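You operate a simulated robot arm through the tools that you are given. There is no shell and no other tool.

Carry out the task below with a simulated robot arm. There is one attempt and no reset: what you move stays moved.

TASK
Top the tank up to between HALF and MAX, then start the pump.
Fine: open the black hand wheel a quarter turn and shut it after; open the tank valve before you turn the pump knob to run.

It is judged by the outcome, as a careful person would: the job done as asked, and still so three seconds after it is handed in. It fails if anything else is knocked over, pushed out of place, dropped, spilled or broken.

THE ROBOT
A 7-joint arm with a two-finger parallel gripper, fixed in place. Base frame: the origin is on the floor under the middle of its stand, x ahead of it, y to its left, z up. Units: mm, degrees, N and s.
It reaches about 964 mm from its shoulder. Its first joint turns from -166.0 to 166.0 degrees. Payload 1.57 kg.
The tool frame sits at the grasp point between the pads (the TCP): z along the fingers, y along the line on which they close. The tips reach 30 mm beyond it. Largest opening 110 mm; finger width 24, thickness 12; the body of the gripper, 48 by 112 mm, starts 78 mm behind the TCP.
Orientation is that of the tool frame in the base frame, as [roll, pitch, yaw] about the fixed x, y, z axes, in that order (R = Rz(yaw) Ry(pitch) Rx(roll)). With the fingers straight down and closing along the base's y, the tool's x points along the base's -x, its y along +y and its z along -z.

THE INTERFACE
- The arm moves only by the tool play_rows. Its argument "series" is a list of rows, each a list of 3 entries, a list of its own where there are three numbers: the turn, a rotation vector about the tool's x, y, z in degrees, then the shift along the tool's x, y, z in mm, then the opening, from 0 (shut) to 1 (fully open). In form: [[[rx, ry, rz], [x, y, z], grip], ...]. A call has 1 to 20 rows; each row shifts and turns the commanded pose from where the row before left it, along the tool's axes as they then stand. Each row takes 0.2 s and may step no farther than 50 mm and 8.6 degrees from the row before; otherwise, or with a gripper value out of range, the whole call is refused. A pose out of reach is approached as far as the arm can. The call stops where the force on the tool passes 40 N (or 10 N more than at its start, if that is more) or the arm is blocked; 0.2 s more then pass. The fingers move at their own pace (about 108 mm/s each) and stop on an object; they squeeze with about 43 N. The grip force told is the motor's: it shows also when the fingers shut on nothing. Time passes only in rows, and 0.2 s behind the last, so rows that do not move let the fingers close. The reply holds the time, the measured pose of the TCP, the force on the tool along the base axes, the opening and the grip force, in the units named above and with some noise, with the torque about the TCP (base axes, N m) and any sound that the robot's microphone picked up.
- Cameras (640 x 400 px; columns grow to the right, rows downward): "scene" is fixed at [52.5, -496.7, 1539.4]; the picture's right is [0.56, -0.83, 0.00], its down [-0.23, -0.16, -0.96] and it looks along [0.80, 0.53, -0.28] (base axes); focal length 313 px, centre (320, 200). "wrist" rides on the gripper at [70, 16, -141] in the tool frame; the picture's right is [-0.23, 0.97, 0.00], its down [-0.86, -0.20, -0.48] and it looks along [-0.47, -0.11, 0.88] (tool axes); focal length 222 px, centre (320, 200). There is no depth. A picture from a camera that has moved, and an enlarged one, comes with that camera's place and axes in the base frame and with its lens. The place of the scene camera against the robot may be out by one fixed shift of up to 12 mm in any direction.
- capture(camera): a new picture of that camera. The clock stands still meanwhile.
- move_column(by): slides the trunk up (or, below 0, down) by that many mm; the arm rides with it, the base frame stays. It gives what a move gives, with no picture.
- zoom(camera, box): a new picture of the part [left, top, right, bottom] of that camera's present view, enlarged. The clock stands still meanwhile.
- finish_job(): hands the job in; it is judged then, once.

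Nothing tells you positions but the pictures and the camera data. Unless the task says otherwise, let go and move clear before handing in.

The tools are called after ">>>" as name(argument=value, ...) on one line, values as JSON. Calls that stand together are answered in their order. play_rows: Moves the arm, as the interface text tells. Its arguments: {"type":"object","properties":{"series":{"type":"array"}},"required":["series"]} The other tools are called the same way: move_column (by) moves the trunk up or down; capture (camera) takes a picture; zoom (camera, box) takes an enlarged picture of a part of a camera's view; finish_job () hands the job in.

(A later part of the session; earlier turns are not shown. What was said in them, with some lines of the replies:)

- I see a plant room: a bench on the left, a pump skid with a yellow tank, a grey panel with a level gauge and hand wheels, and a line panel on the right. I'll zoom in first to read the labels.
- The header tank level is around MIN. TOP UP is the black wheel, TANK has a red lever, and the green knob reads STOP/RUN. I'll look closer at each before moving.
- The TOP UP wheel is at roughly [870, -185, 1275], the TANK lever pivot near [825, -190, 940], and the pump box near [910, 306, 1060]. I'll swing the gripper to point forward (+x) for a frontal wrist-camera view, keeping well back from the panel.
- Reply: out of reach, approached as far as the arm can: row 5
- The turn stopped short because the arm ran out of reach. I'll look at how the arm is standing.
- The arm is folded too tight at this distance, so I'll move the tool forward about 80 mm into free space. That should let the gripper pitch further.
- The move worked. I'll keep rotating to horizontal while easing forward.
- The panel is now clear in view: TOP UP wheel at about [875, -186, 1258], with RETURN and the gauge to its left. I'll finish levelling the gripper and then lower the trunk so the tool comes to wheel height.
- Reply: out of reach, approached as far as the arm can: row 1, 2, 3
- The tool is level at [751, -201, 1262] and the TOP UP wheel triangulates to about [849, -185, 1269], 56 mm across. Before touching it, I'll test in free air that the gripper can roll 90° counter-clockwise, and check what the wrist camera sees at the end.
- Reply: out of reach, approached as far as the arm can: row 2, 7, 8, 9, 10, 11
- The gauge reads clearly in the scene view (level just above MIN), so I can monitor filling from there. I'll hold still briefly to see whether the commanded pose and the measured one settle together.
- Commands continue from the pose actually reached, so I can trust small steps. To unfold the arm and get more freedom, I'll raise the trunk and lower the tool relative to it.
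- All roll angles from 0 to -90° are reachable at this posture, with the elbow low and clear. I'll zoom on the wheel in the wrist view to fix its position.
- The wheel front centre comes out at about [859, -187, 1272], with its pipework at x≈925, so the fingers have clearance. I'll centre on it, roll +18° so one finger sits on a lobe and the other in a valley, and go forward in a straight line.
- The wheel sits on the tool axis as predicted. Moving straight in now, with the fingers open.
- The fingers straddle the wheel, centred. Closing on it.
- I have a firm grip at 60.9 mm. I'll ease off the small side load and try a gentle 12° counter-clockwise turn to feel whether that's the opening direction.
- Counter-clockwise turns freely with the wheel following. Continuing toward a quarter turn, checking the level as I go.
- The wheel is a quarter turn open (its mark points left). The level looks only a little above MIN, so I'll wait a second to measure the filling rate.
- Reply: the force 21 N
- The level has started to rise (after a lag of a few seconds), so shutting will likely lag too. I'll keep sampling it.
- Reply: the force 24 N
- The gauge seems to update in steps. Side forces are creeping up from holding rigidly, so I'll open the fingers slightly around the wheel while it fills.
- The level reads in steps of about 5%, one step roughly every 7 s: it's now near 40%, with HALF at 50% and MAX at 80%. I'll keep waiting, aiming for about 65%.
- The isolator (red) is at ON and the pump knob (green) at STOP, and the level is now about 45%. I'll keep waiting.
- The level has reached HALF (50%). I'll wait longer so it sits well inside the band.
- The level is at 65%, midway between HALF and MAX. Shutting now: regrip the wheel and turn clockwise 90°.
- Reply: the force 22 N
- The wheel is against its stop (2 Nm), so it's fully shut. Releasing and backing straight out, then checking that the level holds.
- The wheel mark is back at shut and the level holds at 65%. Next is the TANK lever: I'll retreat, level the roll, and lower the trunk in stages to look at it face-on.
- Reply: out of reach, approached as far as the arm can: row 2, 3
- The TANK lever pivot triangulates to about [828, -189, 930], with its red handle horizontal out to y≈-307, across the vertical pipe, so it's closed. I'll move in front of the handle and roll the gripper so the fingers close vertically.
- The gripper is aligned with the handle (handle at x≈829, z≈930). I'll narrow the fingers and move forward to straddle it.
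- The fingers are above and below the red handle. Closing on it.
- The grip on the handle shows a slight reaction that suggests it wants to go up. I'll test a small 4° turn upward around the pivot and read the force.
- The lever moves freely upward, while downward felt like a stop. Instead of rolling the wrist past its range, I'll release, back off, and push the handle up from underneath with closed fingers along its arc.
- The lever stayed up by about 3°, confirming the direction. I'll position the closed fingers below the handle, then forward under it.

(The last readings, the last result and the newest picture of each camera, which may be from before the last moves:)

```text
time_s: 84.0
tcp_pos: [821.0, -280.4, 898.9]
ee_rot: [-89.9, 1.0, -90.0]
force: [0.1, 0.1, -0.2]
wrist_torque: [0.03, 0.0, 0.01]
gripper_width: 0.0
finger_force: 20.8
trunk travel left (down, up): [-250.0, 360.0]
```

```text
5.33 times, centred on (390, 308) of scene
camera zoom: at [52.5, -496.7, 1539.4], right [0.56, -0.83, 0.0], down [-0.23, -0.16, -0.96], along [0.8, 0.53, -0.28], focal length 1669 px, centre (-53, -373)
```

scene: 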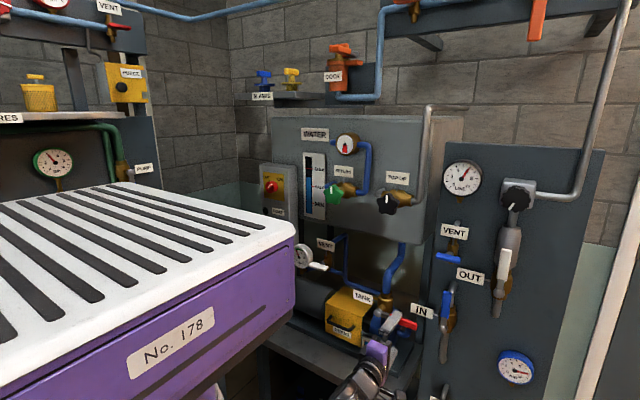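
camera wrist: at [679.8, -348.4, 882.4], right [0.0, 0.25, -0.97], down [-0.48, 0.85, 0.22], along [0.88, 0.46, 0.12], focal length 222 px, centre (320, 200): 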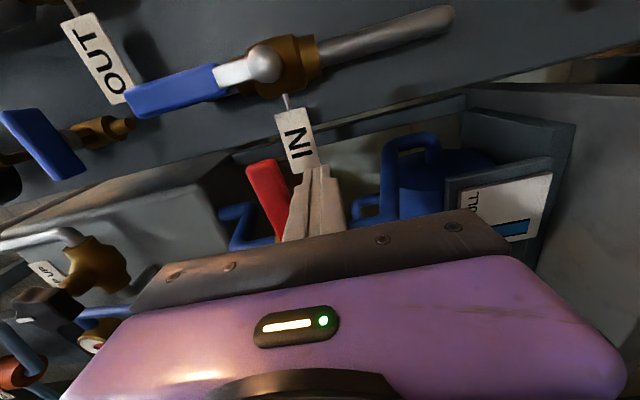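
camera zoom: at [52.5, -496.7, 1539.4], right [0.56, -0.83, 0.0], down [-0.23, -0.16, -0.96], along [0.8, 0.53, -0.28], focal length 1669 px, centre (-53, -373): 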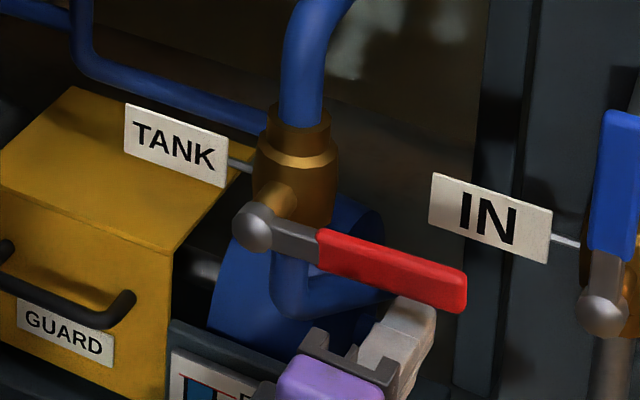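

>>> play_rows(series=[[[0, 0, 0], [-0.4, -11, 0], 0], [[0, 0, 0], [2, -11, 0], 0], [[0, 0, 0], [0.5, -16.4, 0], 0], [[0, 0, 0], [-2.6, -16.1, 0], 0]])

>>> zoom(camera="scene", box=[340, 270, 440, 345])

```text
time_s: 85.0
tcp_pos: [819.0, -281.2, 952.4]
ee_rot: [-89.9, 1.1, -90.1]
force: [0.3, 0.3, -1.5]
wrist_torque: [0.01, 0.01, -0.04]
gripper_width: 0.0
finger_force: 21.3
trunk travel left (down, up): [-250.0, 360.0]
```

```text
5.33 times, centred on (390, 308) of scene
camera zoom: at [52.5, -496.7, 1539.4], right [0.56, -0.83, 0.0], down [-0.23, -0.16, -0.96], along [0.8, 0.53, -0.28], focal length 1669 px, centre (-53, -373)
```

zoom: 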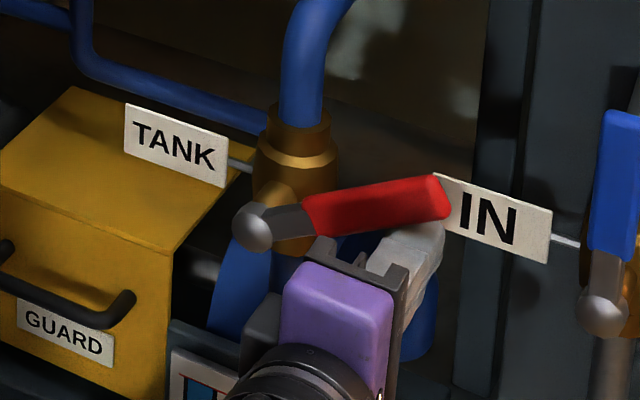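

The lever is swinging up smoothly with almost no load. Continuing around the arc.

>>> play_rows(series=[[[0, 0, 0], [-5.3, -15.5, 0], 0], [[0, 0, 0], [-7.8, -14.2, 0], 0], [[0, 0, 0], [-10.3, -12.7, 0], 0], [[0, 0, 0], [-12.3, -10.8, 0], 0], [[0, 0, 0], [-12, -8.4, 0], 0]])

>>> zoom(camera="scene", box=[340, 270, 440, 345])

>>> capture(camera="wrist")

```text
time_s: 86.2
tcp_pos: [820.6, -233.9, 1016.1]
ee_rot: [-89.9, 1.1, -90.0]
force: [-0.6, -0.9, -0.3]
wrist_torque: [0.01, 0.0, 0.0]
gripper_width: 0.0
finger_force: 21.0
trunk travel left (down, up): [-250.0, 360.0]
```

```text
5.33 times, centred on (390, 308) of scene
camera zoom: at [52.5, -496.7, 1539.4], right [0.56, -0.83, 0.0], down [-0.23, -0.16, -0.96], along [0.8, 0.53, -0.28], focal length 1669 px, centre (-53, -373)
```

zoom: 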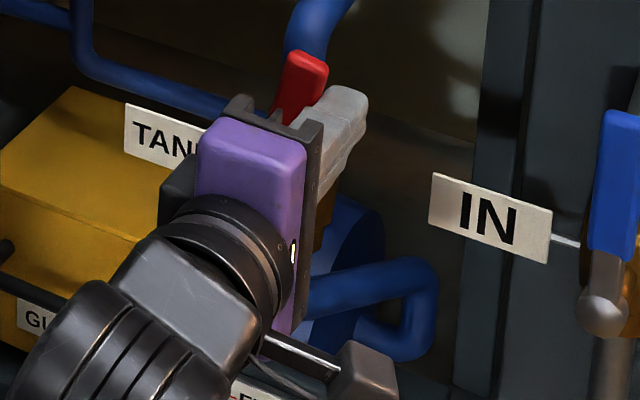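

```text
taken
camera wrist: at [679.5, -301.4, 999.4], right [0.0, 0.25, -0.97], down [-0.48, 0.85, 0.22], along [0.88, 0.46, 0.12], focal length 222 px, centre (320, 200)
```

wrist: 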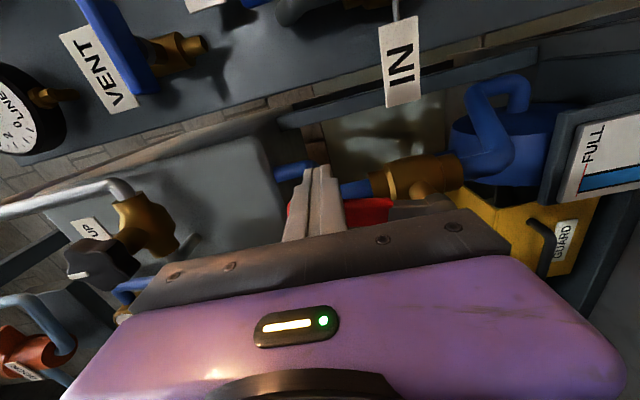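

>>> play_rows(series=[[[0, 0, 0], [-7, -1, 0], 0], [[0, 0, 0], [-7, -1, 0], 0], [[0, 0, 0], [-5, 0, 0], 0], [[0, 0, 0], [0, 0, 0], 0]])

>>> zoom(camera="scene", box=[340, 270, 440, 345])

```text
time_s: 87.2
tcp_pos: [821.2, -213.9, 1018.2]
ee_rot: [-90.1, 1.1, -90.0]
force: [0.7, -1.0, 1.0]
wrist_torque: [0.01, -0.01, -0.04]
gripper_width: 0.0
finger_force: 21.0
trunk travel left (down, up): [-250.0, 360.0]
```

```text
5.33 times, centred on (390, 308) of scene
camera zoom: at [52.5, -496.7, 1539.4], right [0.56, -0.83, 0.0], down [-0.23, -0.16, -0.96], along [0.8, 0.53, -0.28], focal length 1669 px, centre (-53, -373)
```

zoom: 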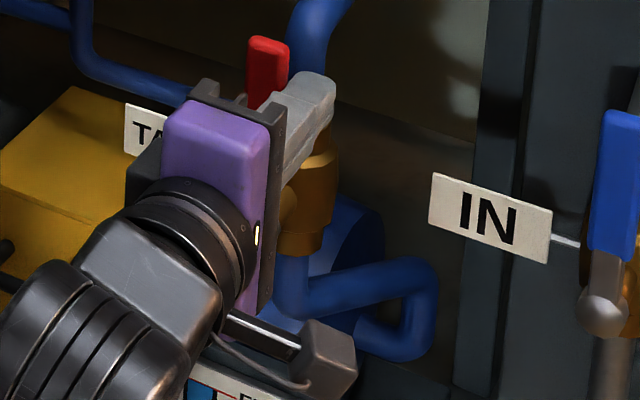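

>>> play_rows(series=[[[0, 0, 0], [-2, 0, 0], 0], [[0, 0, 0], [-2, 0, 0], 0], [[0, 0, 0], [0, 0, 0], 0]])

>>> zoom(camera="wrist", box=[250, 110, 470, 240])

```text
time_s: 88.0
tcp_pos: [820.7, -213.4, 1018.7]
ee_rot: [-90.0, 1.2, -90.3]
force: [5.6, -14.9, 0.2]
wrist_torque: [-0.05, -0.02, -0.15]
gripper_width: 0.1
finger_force: 21.1
trunk travel left (down, up): [-250.0, 360.0]
```

```text
2.91 times, centred on (360, 175) of wrist
camera zoom: at [679.2, -280.5, 1001.4], right [0.0, 0.25, -0.97], down [-0.47, 0.85, 0.22], along [0.88, 0.46, 0.12], focal length 646 px, centre (204, 273)
```

zoom: 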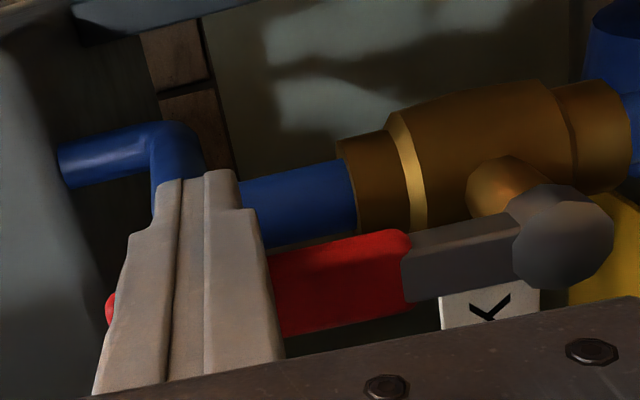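

The lever is against its stop and parallel to the pipe, so the tank valve is fully open. I'll move clear sideways, retreat, and check the lever and level.

>>> play_rows(series=[[[0, 0, 0], [10, 0, 0], 0], [[0, 0, 0], [5, 0, -10], 0], [[0, 0, 0], [0, 0, -35], 0], [[0, 0, 0], [0, 0, -25], 0], [[0, 0, 0], [0, 0, 0], 0]])

>>> capture(camera="scene")

>>> zoom(camera="scene", box=[290, 130, 430, 240])

>>> capture(camera="wrist")

```text
time_s: 89.2
tcp_pos: [751.7, -225.3, 1018.2]
ee_rot: [-90.0, 1.2, -90.1]
force: [0.0, 0.2, -0.3]
wrist_torque: [-0.01, -0.02, -0.02]
gripper_width: 0.2
finger_force: 20.6
trunk travel left (down, up): [-250.0, 360.0]
```

```text
taken
```

scene: 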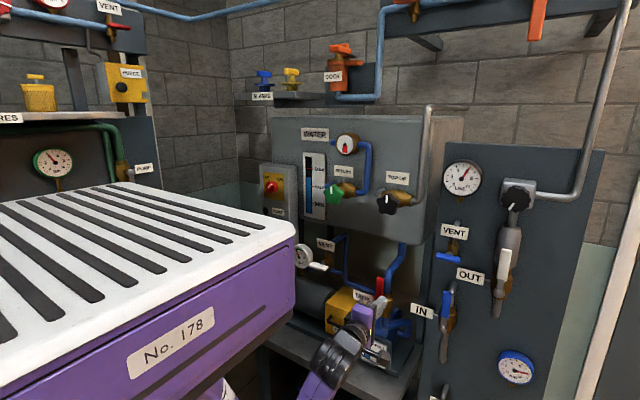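

```text
3.64 times, centred on (360, 185) of scene
camera zoom: at [52.5, -496.7, 1539.4], right [0.56, -0.83, 0.0], down [-0.23, -0.16, -0.96], along [0.8, 0.53, -0.28], focal length 1138 px, centre (174, 254)
```

zoom: 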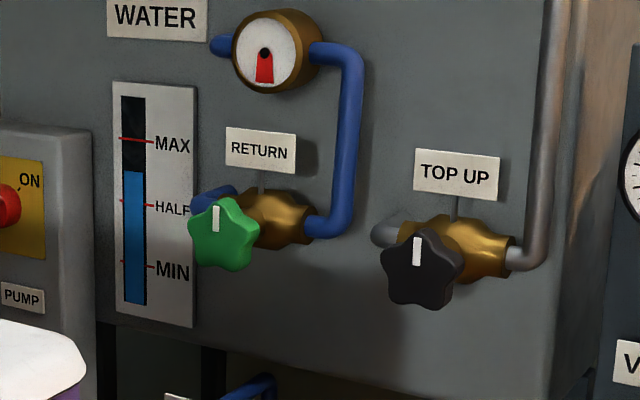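

```text
taken
camera wrist: at [609.9, -293.6, 1001.6], right [0.0, 0.25, -0.97], down [-0.48, 0.85, 0.22], along [0.88, 0.46, 0.12], focal length 222 px, centre (320, 200)
```

wrist: 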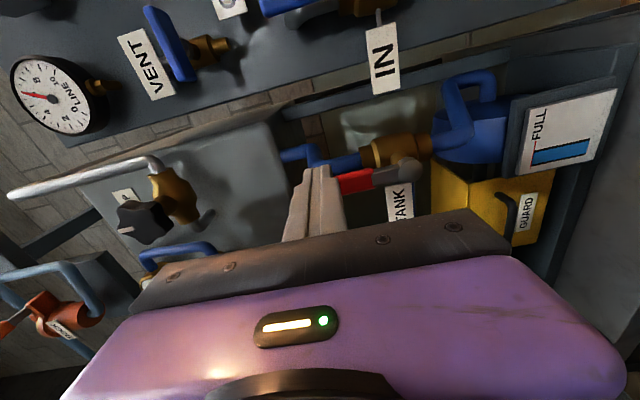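

The level is steady at 65%, the black wheel is shut and the TANK valve is open. Now the pump knob: I'll raise the trunk so the elbow clears the bench, roll the gripper to match the knob's bar, and traverse left well in front of everything.

>>> move_column(by=120)

>>> play_rows(series=[[[0, 0, 7.4], [0, 0, -5], 0], [[0, 0, 7.4], [0, 0, -5], 0], [[0, 0, 7.4], [0, 0, -5], 0], [[0, 0, 7.4], [0, 0, 0], 0], [[0, 0, 7.4], [0, 0, 0], 0], [[0, 0, 7.4], [0, 0, 0], 0], [[0, 0, 7.4], [0, 0, 0], 0], [[0, 0, 0], [0, 0, 0], 0]])

>>> capture(camera="scene")

```text
time_s: 90.7
tcp_pos: [750.9, -225.9, 1139.1]
ee_rot: [-90.0, 1.1, -90.1]
force: [-0.2, 1.4, -0.2]
wrist_torque: [0.0, 0.01, -0.01]
gripper_width: 0.2
finger_force: 21.6
trunk travel left (down, up): [-370.0, 240.0]
```

```text
time_s: 92.5
tcp_pos: [735.5, -225.6, 1137.8]
ee_rot: [-89.8, 53.0, -90.1]
force: [-0.3, -0.1, -0.5]
wrist_torque: [-0.02, 0.0, 0.03]
gripper_width: 0.1
finger_force: 21.5
trunk travel left (down, up): [-370.0, 240.0]
```

```text
taken
```

scene: 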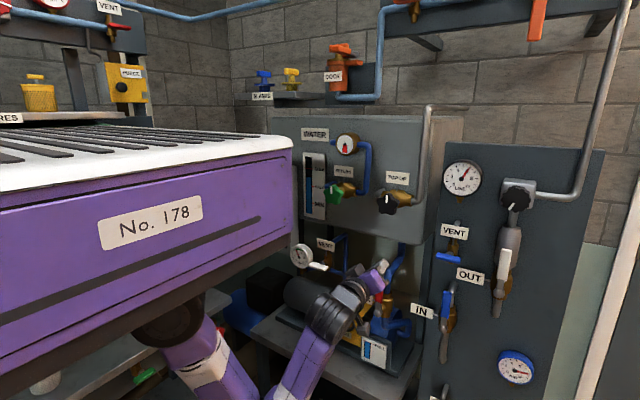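

>>> play_rows(series=[[[0, 0, 0], [-21.5, 40.2, 0], 0], [[0, 0, 0], [-21.5, 40.2, 0], 0], [[0, 0, 0], [-21.5, 40.2, 0], 0], [[0, 0, 0], [-21.5, 40.2, 0], 0], [[0, 0, 0], [-21.5, 40.2, 0], 0], [[0, 0, 0], [-21.5, 40.2, 0], 0], [[0, 0, 0], [0, 0, 0], 0]])

>>> capture(camera="scene")

>>> capture(camera="wrist")

```text
time_s: 94.1
tcp_pos: [804.0, 3.3, 1068.4]
ee_rot: [-89.8, 53.0, -90.0]
force: [0.4, -0.5, 0.7]
wrist_torque: [0.0, -0.03, 0.01]
gripper_width: 0.0
finger_force: 21.6
out of reach, approached as far as the arm can: row 1, 2, 3, 4, 5
trunk travel left (down, up): [-370.0, 240.0]
```

```text
taken
```

scene: 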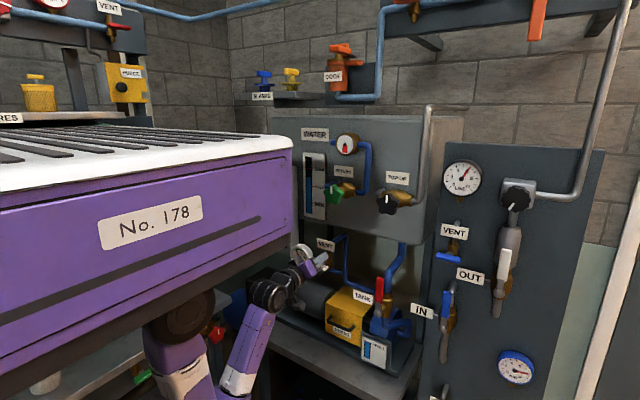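

```text
taken
camera wrist: at [664.0, -24.1, 1002.9], right [0.0, 0.91, -0.41], down [-0.48, 0.36, 0.8], along [0.88, 0.19, 0.44], focal length 222 px, centre (320, 200)
```

wrist: 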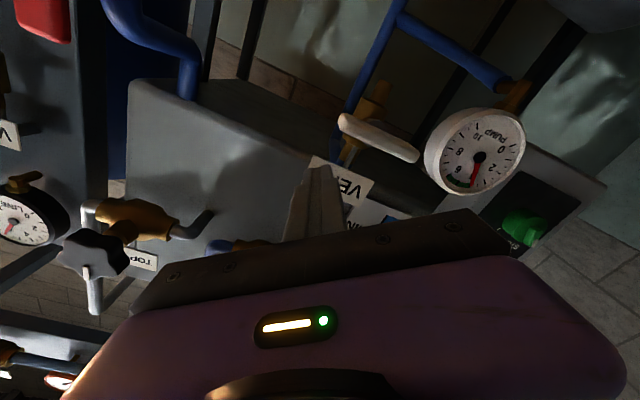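

The VENT label and lever are only about 25 mm beyond the fingertips here, so I'll go straight up first with the trunk and traverse left above them.

>>> move_column(by=110)

>>> capture(camera="wrist")

>>> zoom(camera="scene", box=[240, 130, 440, 290])

```text
time_s: 95.5
tcp_pos: [804.4, 3.1, 1177.5]
ee_rot: [-89.9, 53.0, -90.1]
force: [0.3, 1.0, -0.8]
wrist_torque: [-0.04, -0.05, -0.03]
gripper_width: 0.2
finger_force: 21.5
trunk travel left (down, up): [-480.0, 130.0]
```

```text
taken
camera wrist: at [664.0, -24.6, 1112.9], right [0.0, 0.91, -0.41], down [-0.48, 0.36, 0.8], along [0.88, 0.19, 0.44], focal length 222 px, centre (320, 200)
```

wrist: 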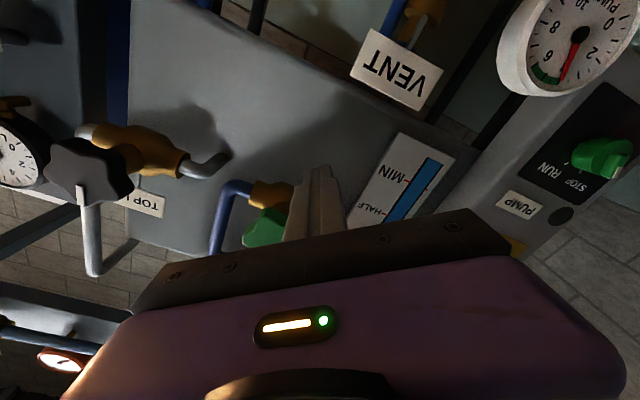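

```text
2.50 times, centred on (340, 210) of scene
camera zoom: at [52.5, -496.7, 1539.4], right [0.56, -0.83, 0.0], down [-0.23, -0.16, -0.96], along [0.8, 0.53, -0.28], focal length 782 px, centre (270, 175)
```

zoom: 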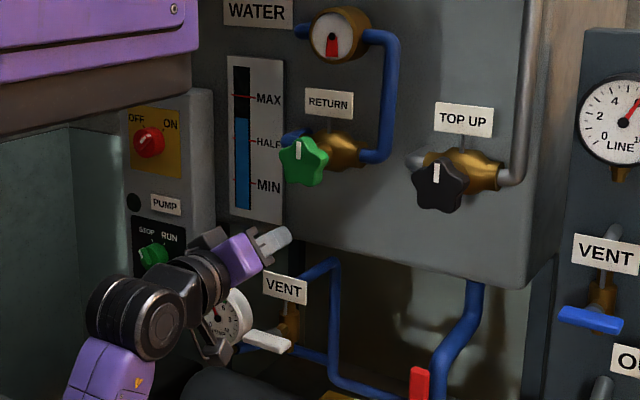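

The pump knob triangulates to about [913, 303, 1054]. Traversing left at this height, then I'll descend in front of the knob.

>>> play_rows(series=[[[0, 0, 0], [-25.9, 34.4, 0], 0], [[0, 0, 0], [-25.9, 34.4, -5], 0], [[0, 0, 0], [-25.9, 34.4, -6], 0], [[0, 0, 0], [-25.9, 34.4, -6], 0], [[0, 0, 0], [-25.9, 34.4, -6], 0], [[0, 0, 0], [-25.9, 34.4, -6], 0], [[0, 0, 0], [-25.9, 34.4, -6], 0], [[0, 0, 0], [0, 0, 0], 0]])

>>> capture(camera="scene")

>>> capture(camera="wrist")

```text
time_s: 97.3
tcp_pos: [770.4, 305.5, 1176.2]
ee_rot: [-89.9, 52.9, -90.1]
force: [-0.2, -0.1, -0.3]
wrist_torque: [-0.01, -0.02, 0.04]
gripper_width: 0.0
finger_force: 21.6
trunk travel left (down, up): [-480.0, 130.0]
```

```text
taken
```

scene: 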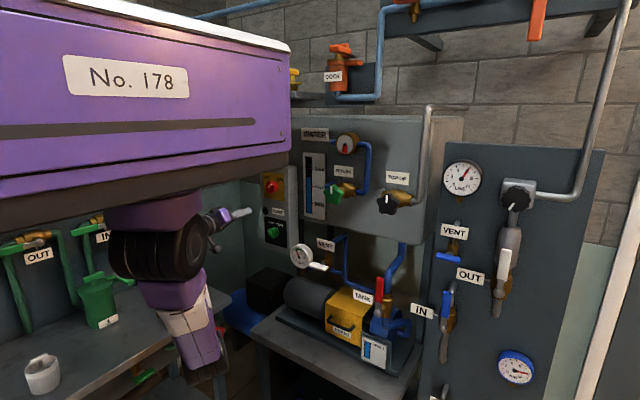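

```text
taken
camera wrist: at [629.2, 278.4, 1112.4], right [0.0, 0.91, -0.41], down [-0.48, 0.36, 0.8], along [0.88, 0.19, 0.44], focal length 222 px, centre (320, 200)
```

wrist: 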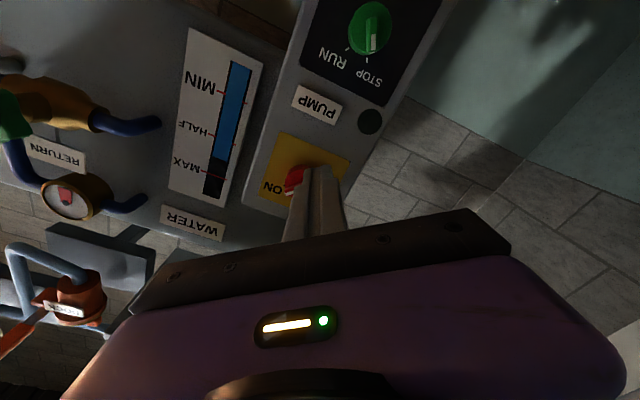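

The wrist view confirms the knob bar points to STOP, with RUN clockwise of it. Lowering the trunk to bring the fingers level with the green knob.

>>> move_column(by=-100)

>>> capture(camera="wrist")

>>> capture(camera="scene")

```text
time_s: 98.7
tcp_pos: [769.9, 305.5, 1077.6]
ee_rot: [-89.9, 52.9, -90.0]
force: [1.1, 0.3, -0.7]
wrist_torque: [0.0, -0.04, -0.01]
gripper_width: 0.0
finger_force: 21.7
trunk travel left (down, up): [-380.0, 230.0]
```

```text
taken
camera wrist: at [629.5, 277.9, 1012.5], right [0.0, 0.91, -0.41], down [-0.48, 0.36, 0.8], along [0.88, 0.19, 0.44], focal length 222 px, centre (320, 200)
```

wrist: 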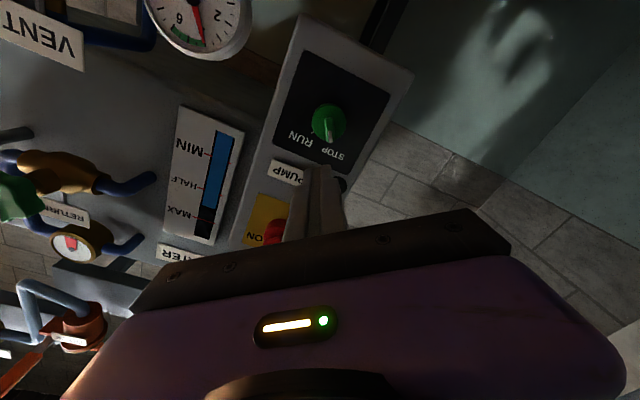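

```text
taken
```

scene: 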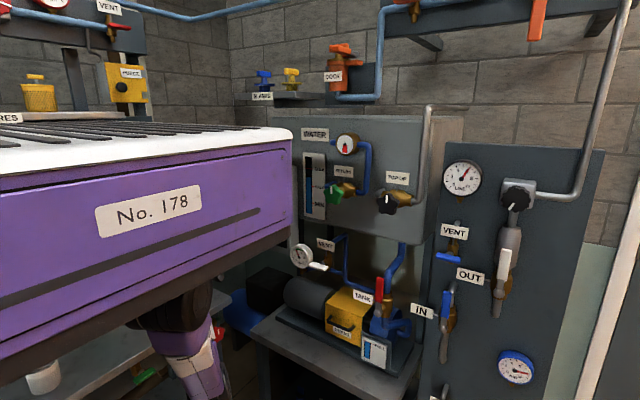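

>>> zoom(camera="wrist", box=[270, 75, 390, 165])

```text
4.44 times, centred on (330, 120) of wrist
camera zoom: at [629.5, 277.9, 1012.5], right [0.0, 0.91, -0.41], down [-0.48, 0.36, 0.8], along [0.88, 0.19, 0.44], focal length 987 px, centre (276, 556)
```

zoom: 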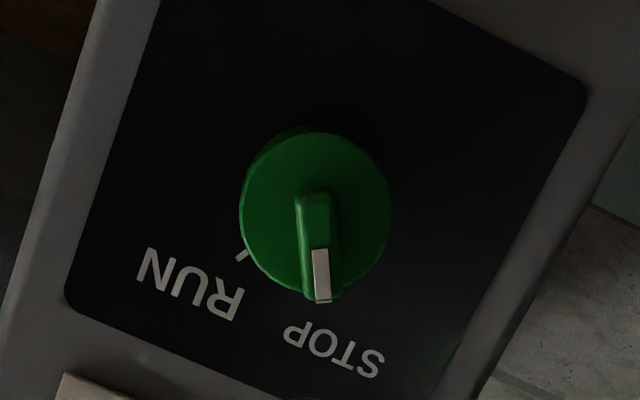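

The knob front is at about [911, 305, 1052], 41 mm in diameter, with the bar 30° left of vertical (STOP) and RUN about 30° right, so it needs a 60° clockwise turn. I'll line up, open the fingers to 66 mm and approach partway.

>>> play_rows(series=[[[0, 0, 0], [20.4, 15.4, 0], 0.6], [[0, 0, 0], [0, 0, 0], 0.6], [[0, 0, 0], [0, 0, 30], 0.6], [[0, 0, 0], [0, 0, 30], 0.6], [[0, 0, 0], [0, 0, 20], 0.6], [[0, 0, 0], [0, 0, 0], 0.6]])

>>> capture(camera="wrist")

>>> zoom(camera="wrist", box=[220, 90, 420, 240])

```text
time_s: 100.0
tcp_pos: [851.4, 304.4, 1051.4]
ee_rot: [-89.9, 52.9, -90.0]
force: [0.0, -0.1, -0.2]
wrist_torque: [0.03, 0.0, 0.01]
gripper_width: 66.3
finger_force: 0.2
trunk travel left (down, up): [-380.0, 230.0]
```

```text
taken
camera wrist: at [709.9, 277.1, 987.2], right [0.0, 0.91, -0.41], down [-0.48, 0.36, 0.8], along [0.88, 0.19, 0.44], focal length 222 px, centre (320, 200)
```

wrist: 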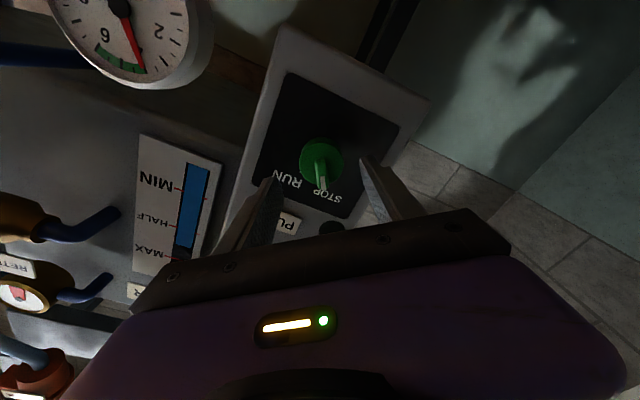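

```text
2.67 times, centred on (320, 165) of wrist
camera zoom: at [709.9, 277.1, 987.2], right [0.0, 0.91, -0.41], down [-0.48, 0.36, 0.8], along [0.88, 0.19, 0.44], focal length 592 px, centre (320, 293)
```

zoom: 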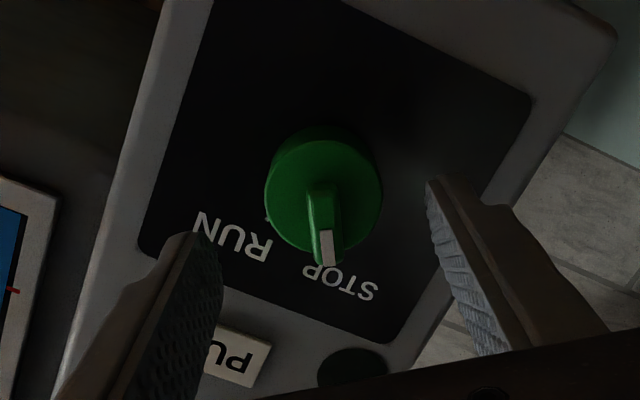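

Well centred. Going forward the last 44 mm so the tips overlap the knob rim without touching the panel.

>>> play_rows(series=[[[0, 0, 0], [0, 0, 20], 0.6], [[0, 0, 0], [0, 0, 15], 0.6], [[0, 0, 0], [0, 0, 8], 0.6], [[0, 0, 0], [0, 0, 0], 0.6]])

>>> zoom(camera="wrist", box=[220, 90, 420, 240])

```text
time_s: 101.0
tcp_pos: [893.4, 305.5, 1051.2]
ee_rot: [-89.9, 52.8, -90.0]
force: [-0.3, -0.3, 0.3]
wrist_torque: [-0.01, 0.04, -0.01]
gripper_width: 66.2
finger_force: 0.1
trunk travel left (down, up): [-380.0, 230.0]
```

```text
2.67 times, centred on (320, 165) of wrist
camera zoom: at [752.6, 277.5, 986.7], right [0.0, 0.91, -0.41], down [-0.48, 0.36, 0.8], along [0.88, 0.19, 0.44], focal length 592 px, centre (320, 293)
```

zoom: 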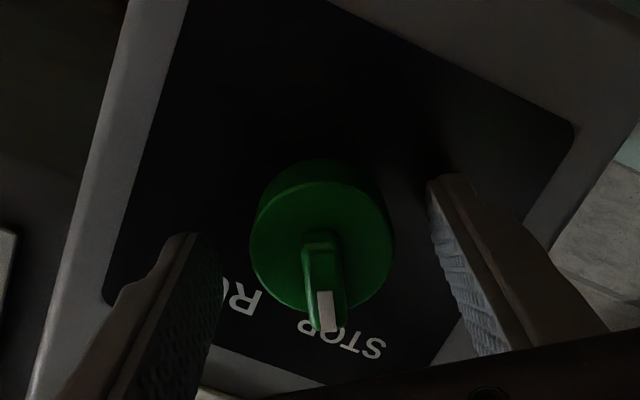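

>>> play_rows(series=[[[0, 0, 0], [0, 0, 3], 0.6], [[0, 0, 0], [0, 0, 0], 0.3], [[0, 0, 0], [0, 0, 0], 0.0], [[0, 0, 0], [0, 0, 0], 0.0]])

>>> zoom(camera="wrist", box=[220, 90, 420, 240])

```text
time_s: 102.0
tcp_pos: [896.1, 305.6, 1051.8]
ee_rot: [-90.0, 52.9, -90.1]
force: [1.5, 2.6, -3.5]
wrist_torque: [0.09, 0.1, 0.22]
gripper_width: 41.3
finger_force: 44.7
trunk travel left (down, up): [-380.0, 230.0]
```

```text
2.67 times, centred on (320, 165) of wrist
camera zoom: at [755.4, 278.1, 986.4], right [0.0, 0.91, -0.41], down [-0.48, 0.36, 0.8], along [0.88, 0.19, 0.44], focal length 592 px, centre (320, 293)
```

zoom: 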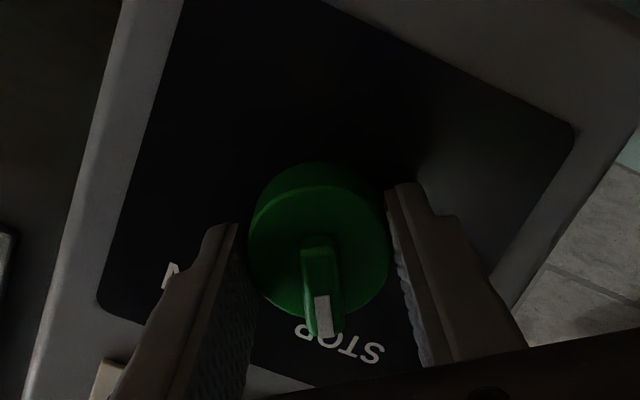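

I have the knob rim at 41.3 mm. The tank valve is open and the level is good, so I'll start turning clockwise toward RUN.

>>> play_rows(series=[[[0, 0, 6], [0, 0, 0], 0], [[0, 0, 8], [0, 0, 0], 0], [[0, 0, 8], [0, 0, 0], 0]])

>>> zoom(camera="wrist", box=[220, 90, 420, 240])

```text
time_s: 102.8
tcp_pos: [896.3, 305.1, 1050.8]
ee_rot: [-89.9, 75.0, -90.0]
force: [0.0, 3.7, -0.8]
wrist_torque: [-0.01, 1.24, -0.02]
gripper_width: 41.6
finger_force: 44.7
trunk travel left (down, up): [-380.0, 230.0]
```

```text
2.67 times, centred on (320, 165) of wrist
camera zoom: at [755.5, 304.7, 980.4], right [0.0, 1.0, -0.03], down [-0.48, 0.03, 0.88], along [0.88, 0.01, 0.48], focal length 592 px, centre (320, 293)
```

zoom: 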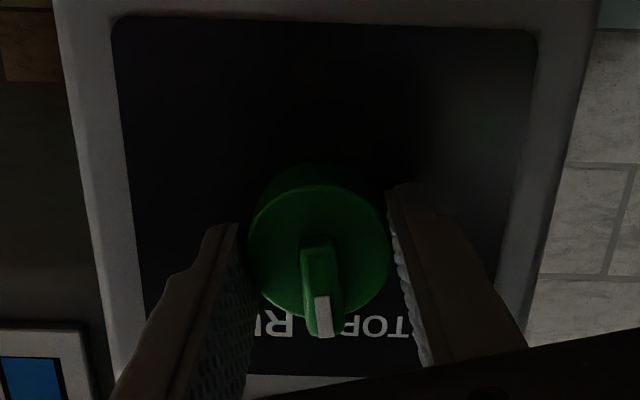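

The knob is turning with the gripper. Continuing to RUN.

>>> play_rows(series=[[[0, 0, 8], [0, 0, 0], 0], [[0, 0, 8], [0, 0, 0], 0], [[0, 0, 8], [0, 0, 0], 0], [[0, 0, 6], [0, 0, 0], 0]])

>>> zoom(camera="wrist", box=[220, 90, 420, 240])

```text
time_s: 103.8
tcp_pos: [896.5, 305.1, 1051.6]
ee_rot: [89.9, 75.1, 89.8]
force: [-4.0, 1.0, -4.4]
wrist_torque: [-0.01, 0.7, 0.57]
gripper_width: 41.1
finger_force: 44.9
trunk travel left (down, up): [-380.0, 230.0]
```

```text
2.67 times, centred on (320, 165) of wrist
camera zoom: at [755.6, 340.5, 988.8], right [0.0, 0.88, 0.47], down [-0.48, -0.41, 0.77], along [0.88, -0.23, 0.42], focal length 592 px, centre (320, 293)
```

zoom: 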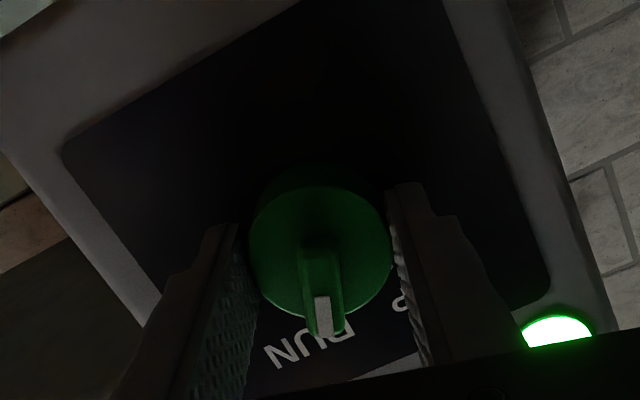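

The green lamp has lit, so the pump is starting. I'll finish the last few degrees so the pointer sits squarely on RUN.

>>> play_rows(series=[[[0, 0, 4], [0, 0, 0], 0], [[0, 0, 4], [0, 0, 0], 0], [[0, 0, 0], [0, 0, 0], 0]])

>>> zoom(camera="wrist", box=[220, 90, 420, 240])

>>> zoom(camera="scene", box=[240, 130, 440, 290])

```text
time_s: 104.7
tcp_pos: [896.6, 304.6, 1050.7]
ee_rot: [90.1, 67.1, 89.9]
force: [-7.4, -2.3, -7.7]
wrist_torque: [0.01, -0.1, -0.03]
gripper_width: 41.2
finger_force: 45.3
trunk travel left (down, up): [-380.0, 230.0]
```

```text
2.67 times, centred on (320, 165) of wrist
camera zoom: at [755.6, 348.8, 994.1], right [0.0, 0.81, 0.59], down [-0.48, -0.52, 0.71], along [0.88, -0.28, 0.39], focal length 592 px, centre (320, 293)
```

zoom: 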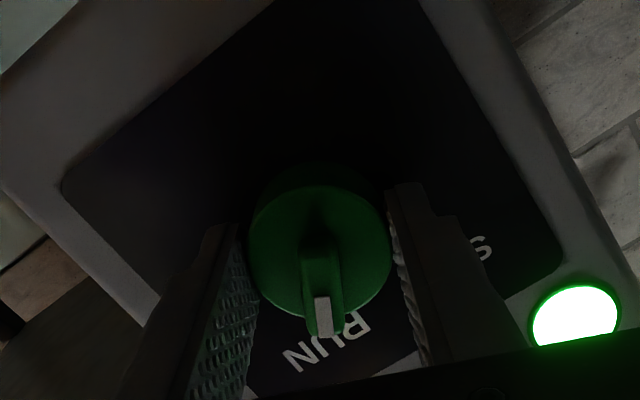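

```text
2.50 times, centred on (340, 210) of scene
camera zoom: at [52.5, -496.7, 1539.4], right [0.56, -0.83, 0.0], down [-0.23, -0.16, -0.96], along [0.8, 0.53, -0.28], focal length 782 px, centre (270, 175)
```

zoom: 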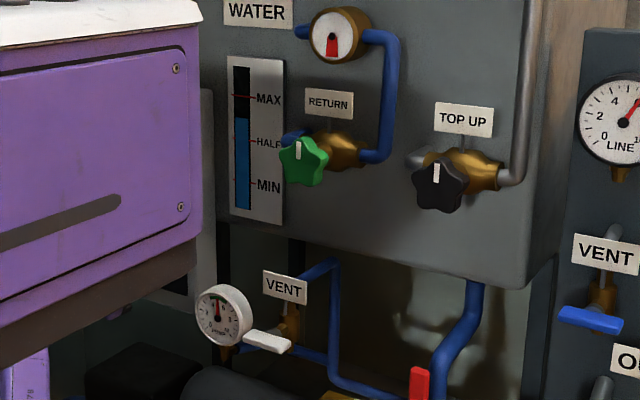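

>>> play_rows(series=[[[0, 0, 3], [0, 0, 0], 0], [[0, 0, 0], [0, 0, 0], 0]])

```text
time_s: 105.2
tcp_pos: [896.0, 304.8, 1052.3]
ee_rot: [89.9, 64.0, 89.7]
force: [-9.0, -5.4, -4.9]
wrist_torque: [-0.38, 0.2, 0.11]
gripper_width: 41.2
finger_force: 45.5
trunk travel left (down, up): [-380.0, 230.0]
```

It has come up against the RUN stop. Releasing the knob and backing straight out.

>>> play_rows(series=[[[0, 0, 0], [0, 0, 0], 0.6], [[0, 0, 0], [0, 0, 0], 0.6], [[0, 0, 0], [0, 0, -15], 0.6], [[0, 0, 0], [0, 0, -30], 0.6], [[0, 0, 0], [0, 0, -30], 0.6], [[0, 0, 0], [0, 0, -30], 0.6], [[0, 0, 0], [0, 0, -10], 0.6], [[0, 0, 0], [0, 0, 0], 0.6]])

>>> capture(camera="wrist")

>>> capture(camera="scene")

>>> zoom(camera="scene", box=[280, 120, 440, 350])

```text
time_s: 107.0
tcp_pos: [780.6, 305.7, 1050.2]
ee_rot: [89.9, 64.2, 89.8]
force: [0.8, -0.5, 0.7]
wrist_torque: [-0.02, -0.03, 0.0]
gripper_width: 66.1
finger_force: 0.1
trunk travel left (down, up): [-380.0, 230.0]
```

```text
taken
camera wrist: at [640.5, 352.0, 995.8], right [0.0, 0.78, 0.63], down [-0.48, -0.55, 0.68], along [0.88, -0.3, 0.37], focal length 222 px, centre (320, 200)
```

wrist: 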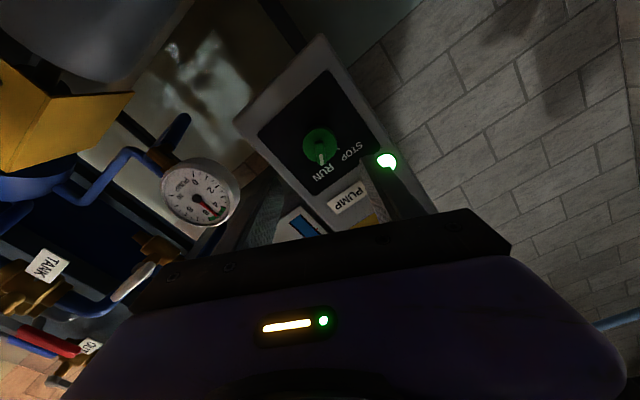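

```text
taken
```

scene: 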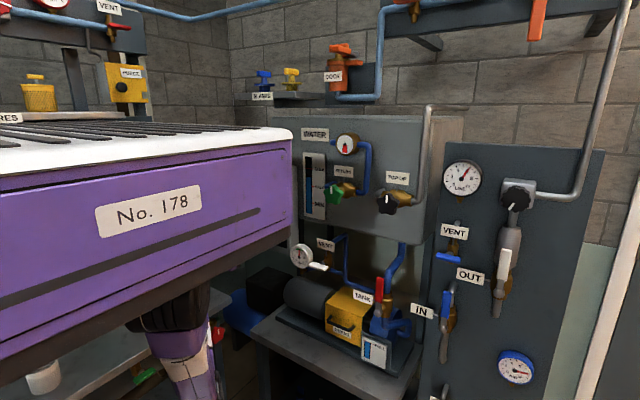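

```text
1.74 times, centred on (360, 235) of scene
camera zoom: at [52.5, -496.7, 1539.4], right [0.56, -0.83, 0.0], down [-0.23, -0.16, -0.96], along [0.8, 0.53, -0.28], focal length 544 px, centre (250, 139)
```

zoom: 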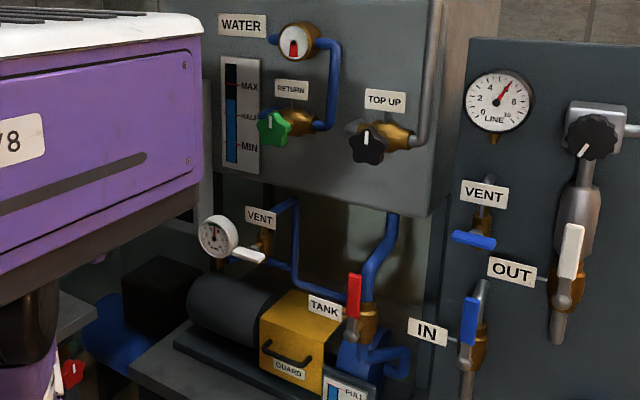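

The knob points to RUN and the lamp stays lit. I'll watch the gauges for a few seconds to make sure the level stays in the band with the pump running.

>>> play_rows(series=[[[0, 0, 0], [0, 0, 0], 0.6], [[0, 0, 0], [0, 0, 0], 0.6], [[0, 0, 0], [0, 0, 0], 0.6], [[0, 0, 0], [0, 0, 0], 0.6], [[0, 0, 0], [0, 0, 0], 0.6], [[0, 0, 0], [0, 0, 0], 0.6], [[0, 0, 0], [0, 0, 0], 0.6], [[0, 0, 0], [0, 0, 0], 0.6], [[0, 0, 0], [0, 0, 0], 0.6], [[0, 0, 0], [0, 0, 0], 0.6], [[0, 0, 0], [0, 0, 0], 0.6], [[0, 0, 0], [0, 0, 0], 0.6], [[0, 0, 0], [0, 0, 0], 0.6], [[0, 0, 0], [0, 0, 0], 0.6], [[0, 0, 0], [0, 0, 0], 0.6]])

>>> zoom(camera="scene", box=[290, 125, 420, 225])

>>> zoom(camera="scene", box=[280, 230, 440, 380])

>>> zoom(camera="wrist", box=[150, 80, 450, 260])

```text
time_s: 110.2
tcp_pos: [781.4, 304.6, 1050.7]
ee_rot: [89.9, 64.1, 89.8]
force: [0.4, -0.2, -0.2]
wrist_torque: [0.03, -0.01, 0.02]
gripper_width: 66.0
finger_force: 0.0
trunk travel left (down, up): [-380.0, 230.0]
```

```text
4.00 times, centred on (355, 175) of scene
camera zoom: at [52.5, -496.7, 1539.4], right [0.56, -0.83, 0.0], down [-0.23, -0.16, -0.96], along [0.8, 0.53, -0.28], focal length 1252 px, centre (180, 300)
```

zoom: 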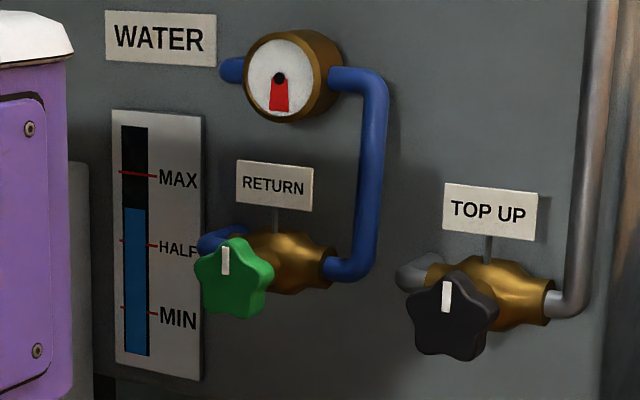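

```text
2.67 times, centred on (360, 305) of scene
camera zoom: at [52.5, -496.7, 1539.4], right [0.56, -0.83, 0.0], down [-0.23, -0.16, -0.96], along [0.8, 0.53, -0.28], focal length 835 px, centre (213, -80)
```

zoom: 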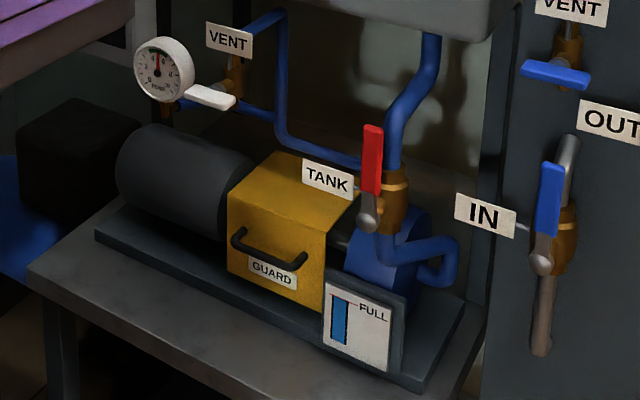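

```text
2.13 times, centred on (300, 170) of wrist
camera zoom: at [640.8, 352.0, 995.8], right [0.0, 0.78, 0.63], down [-0.48, -0.55, 0.68], along [0.88, -0.3, 0.37], focal length 474 px, centre (363, 264)
```

zoom: 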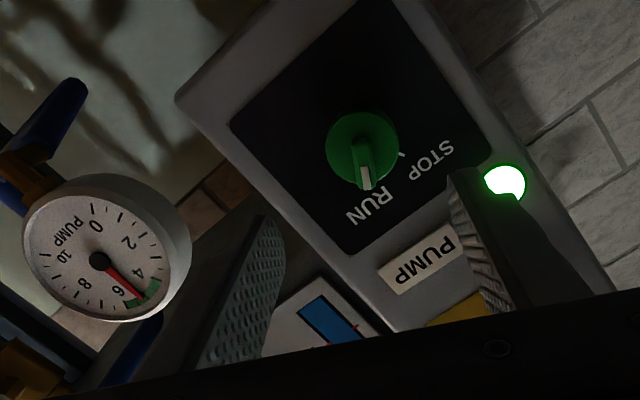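

Everything reads as asked: the level is steady midway between HALF and MAX, the black TOP UP wheel is shut, the TANK lever is in line with its pipe, the pump knob is at RUN with its lamp lit, and the pump gauge is in the green. The gripper is about 100 mm clear with nothing disturbed, so I'm handing in.

>>> finish_job()

```text
The job is handed in.
```

The tank is topped up to midway between HALF and MAX, and the pump is running. I've handed the job in, but no verdict came back.

- **Top-up:** I opened the black TOP UP wheel a quarter turn and let the level rise from just above MIN. Then I shut the wheel hard against its stop. The level has held steady since, including with the pump running.
- **Tank valve:** I opened the red TANK lever fully, up to its stop in line with the pipe, before touching the pump knob.
- **Pump:** The green knob is at RUN, its lamp is lit, and the pump gauge reads in the green band.

I didn't touch any other valve or switch. The red isolator was already at ON. As far as the pictures show, nothing was knocked or spilled. The gripper is clear, about 100 mm from the pump panel.
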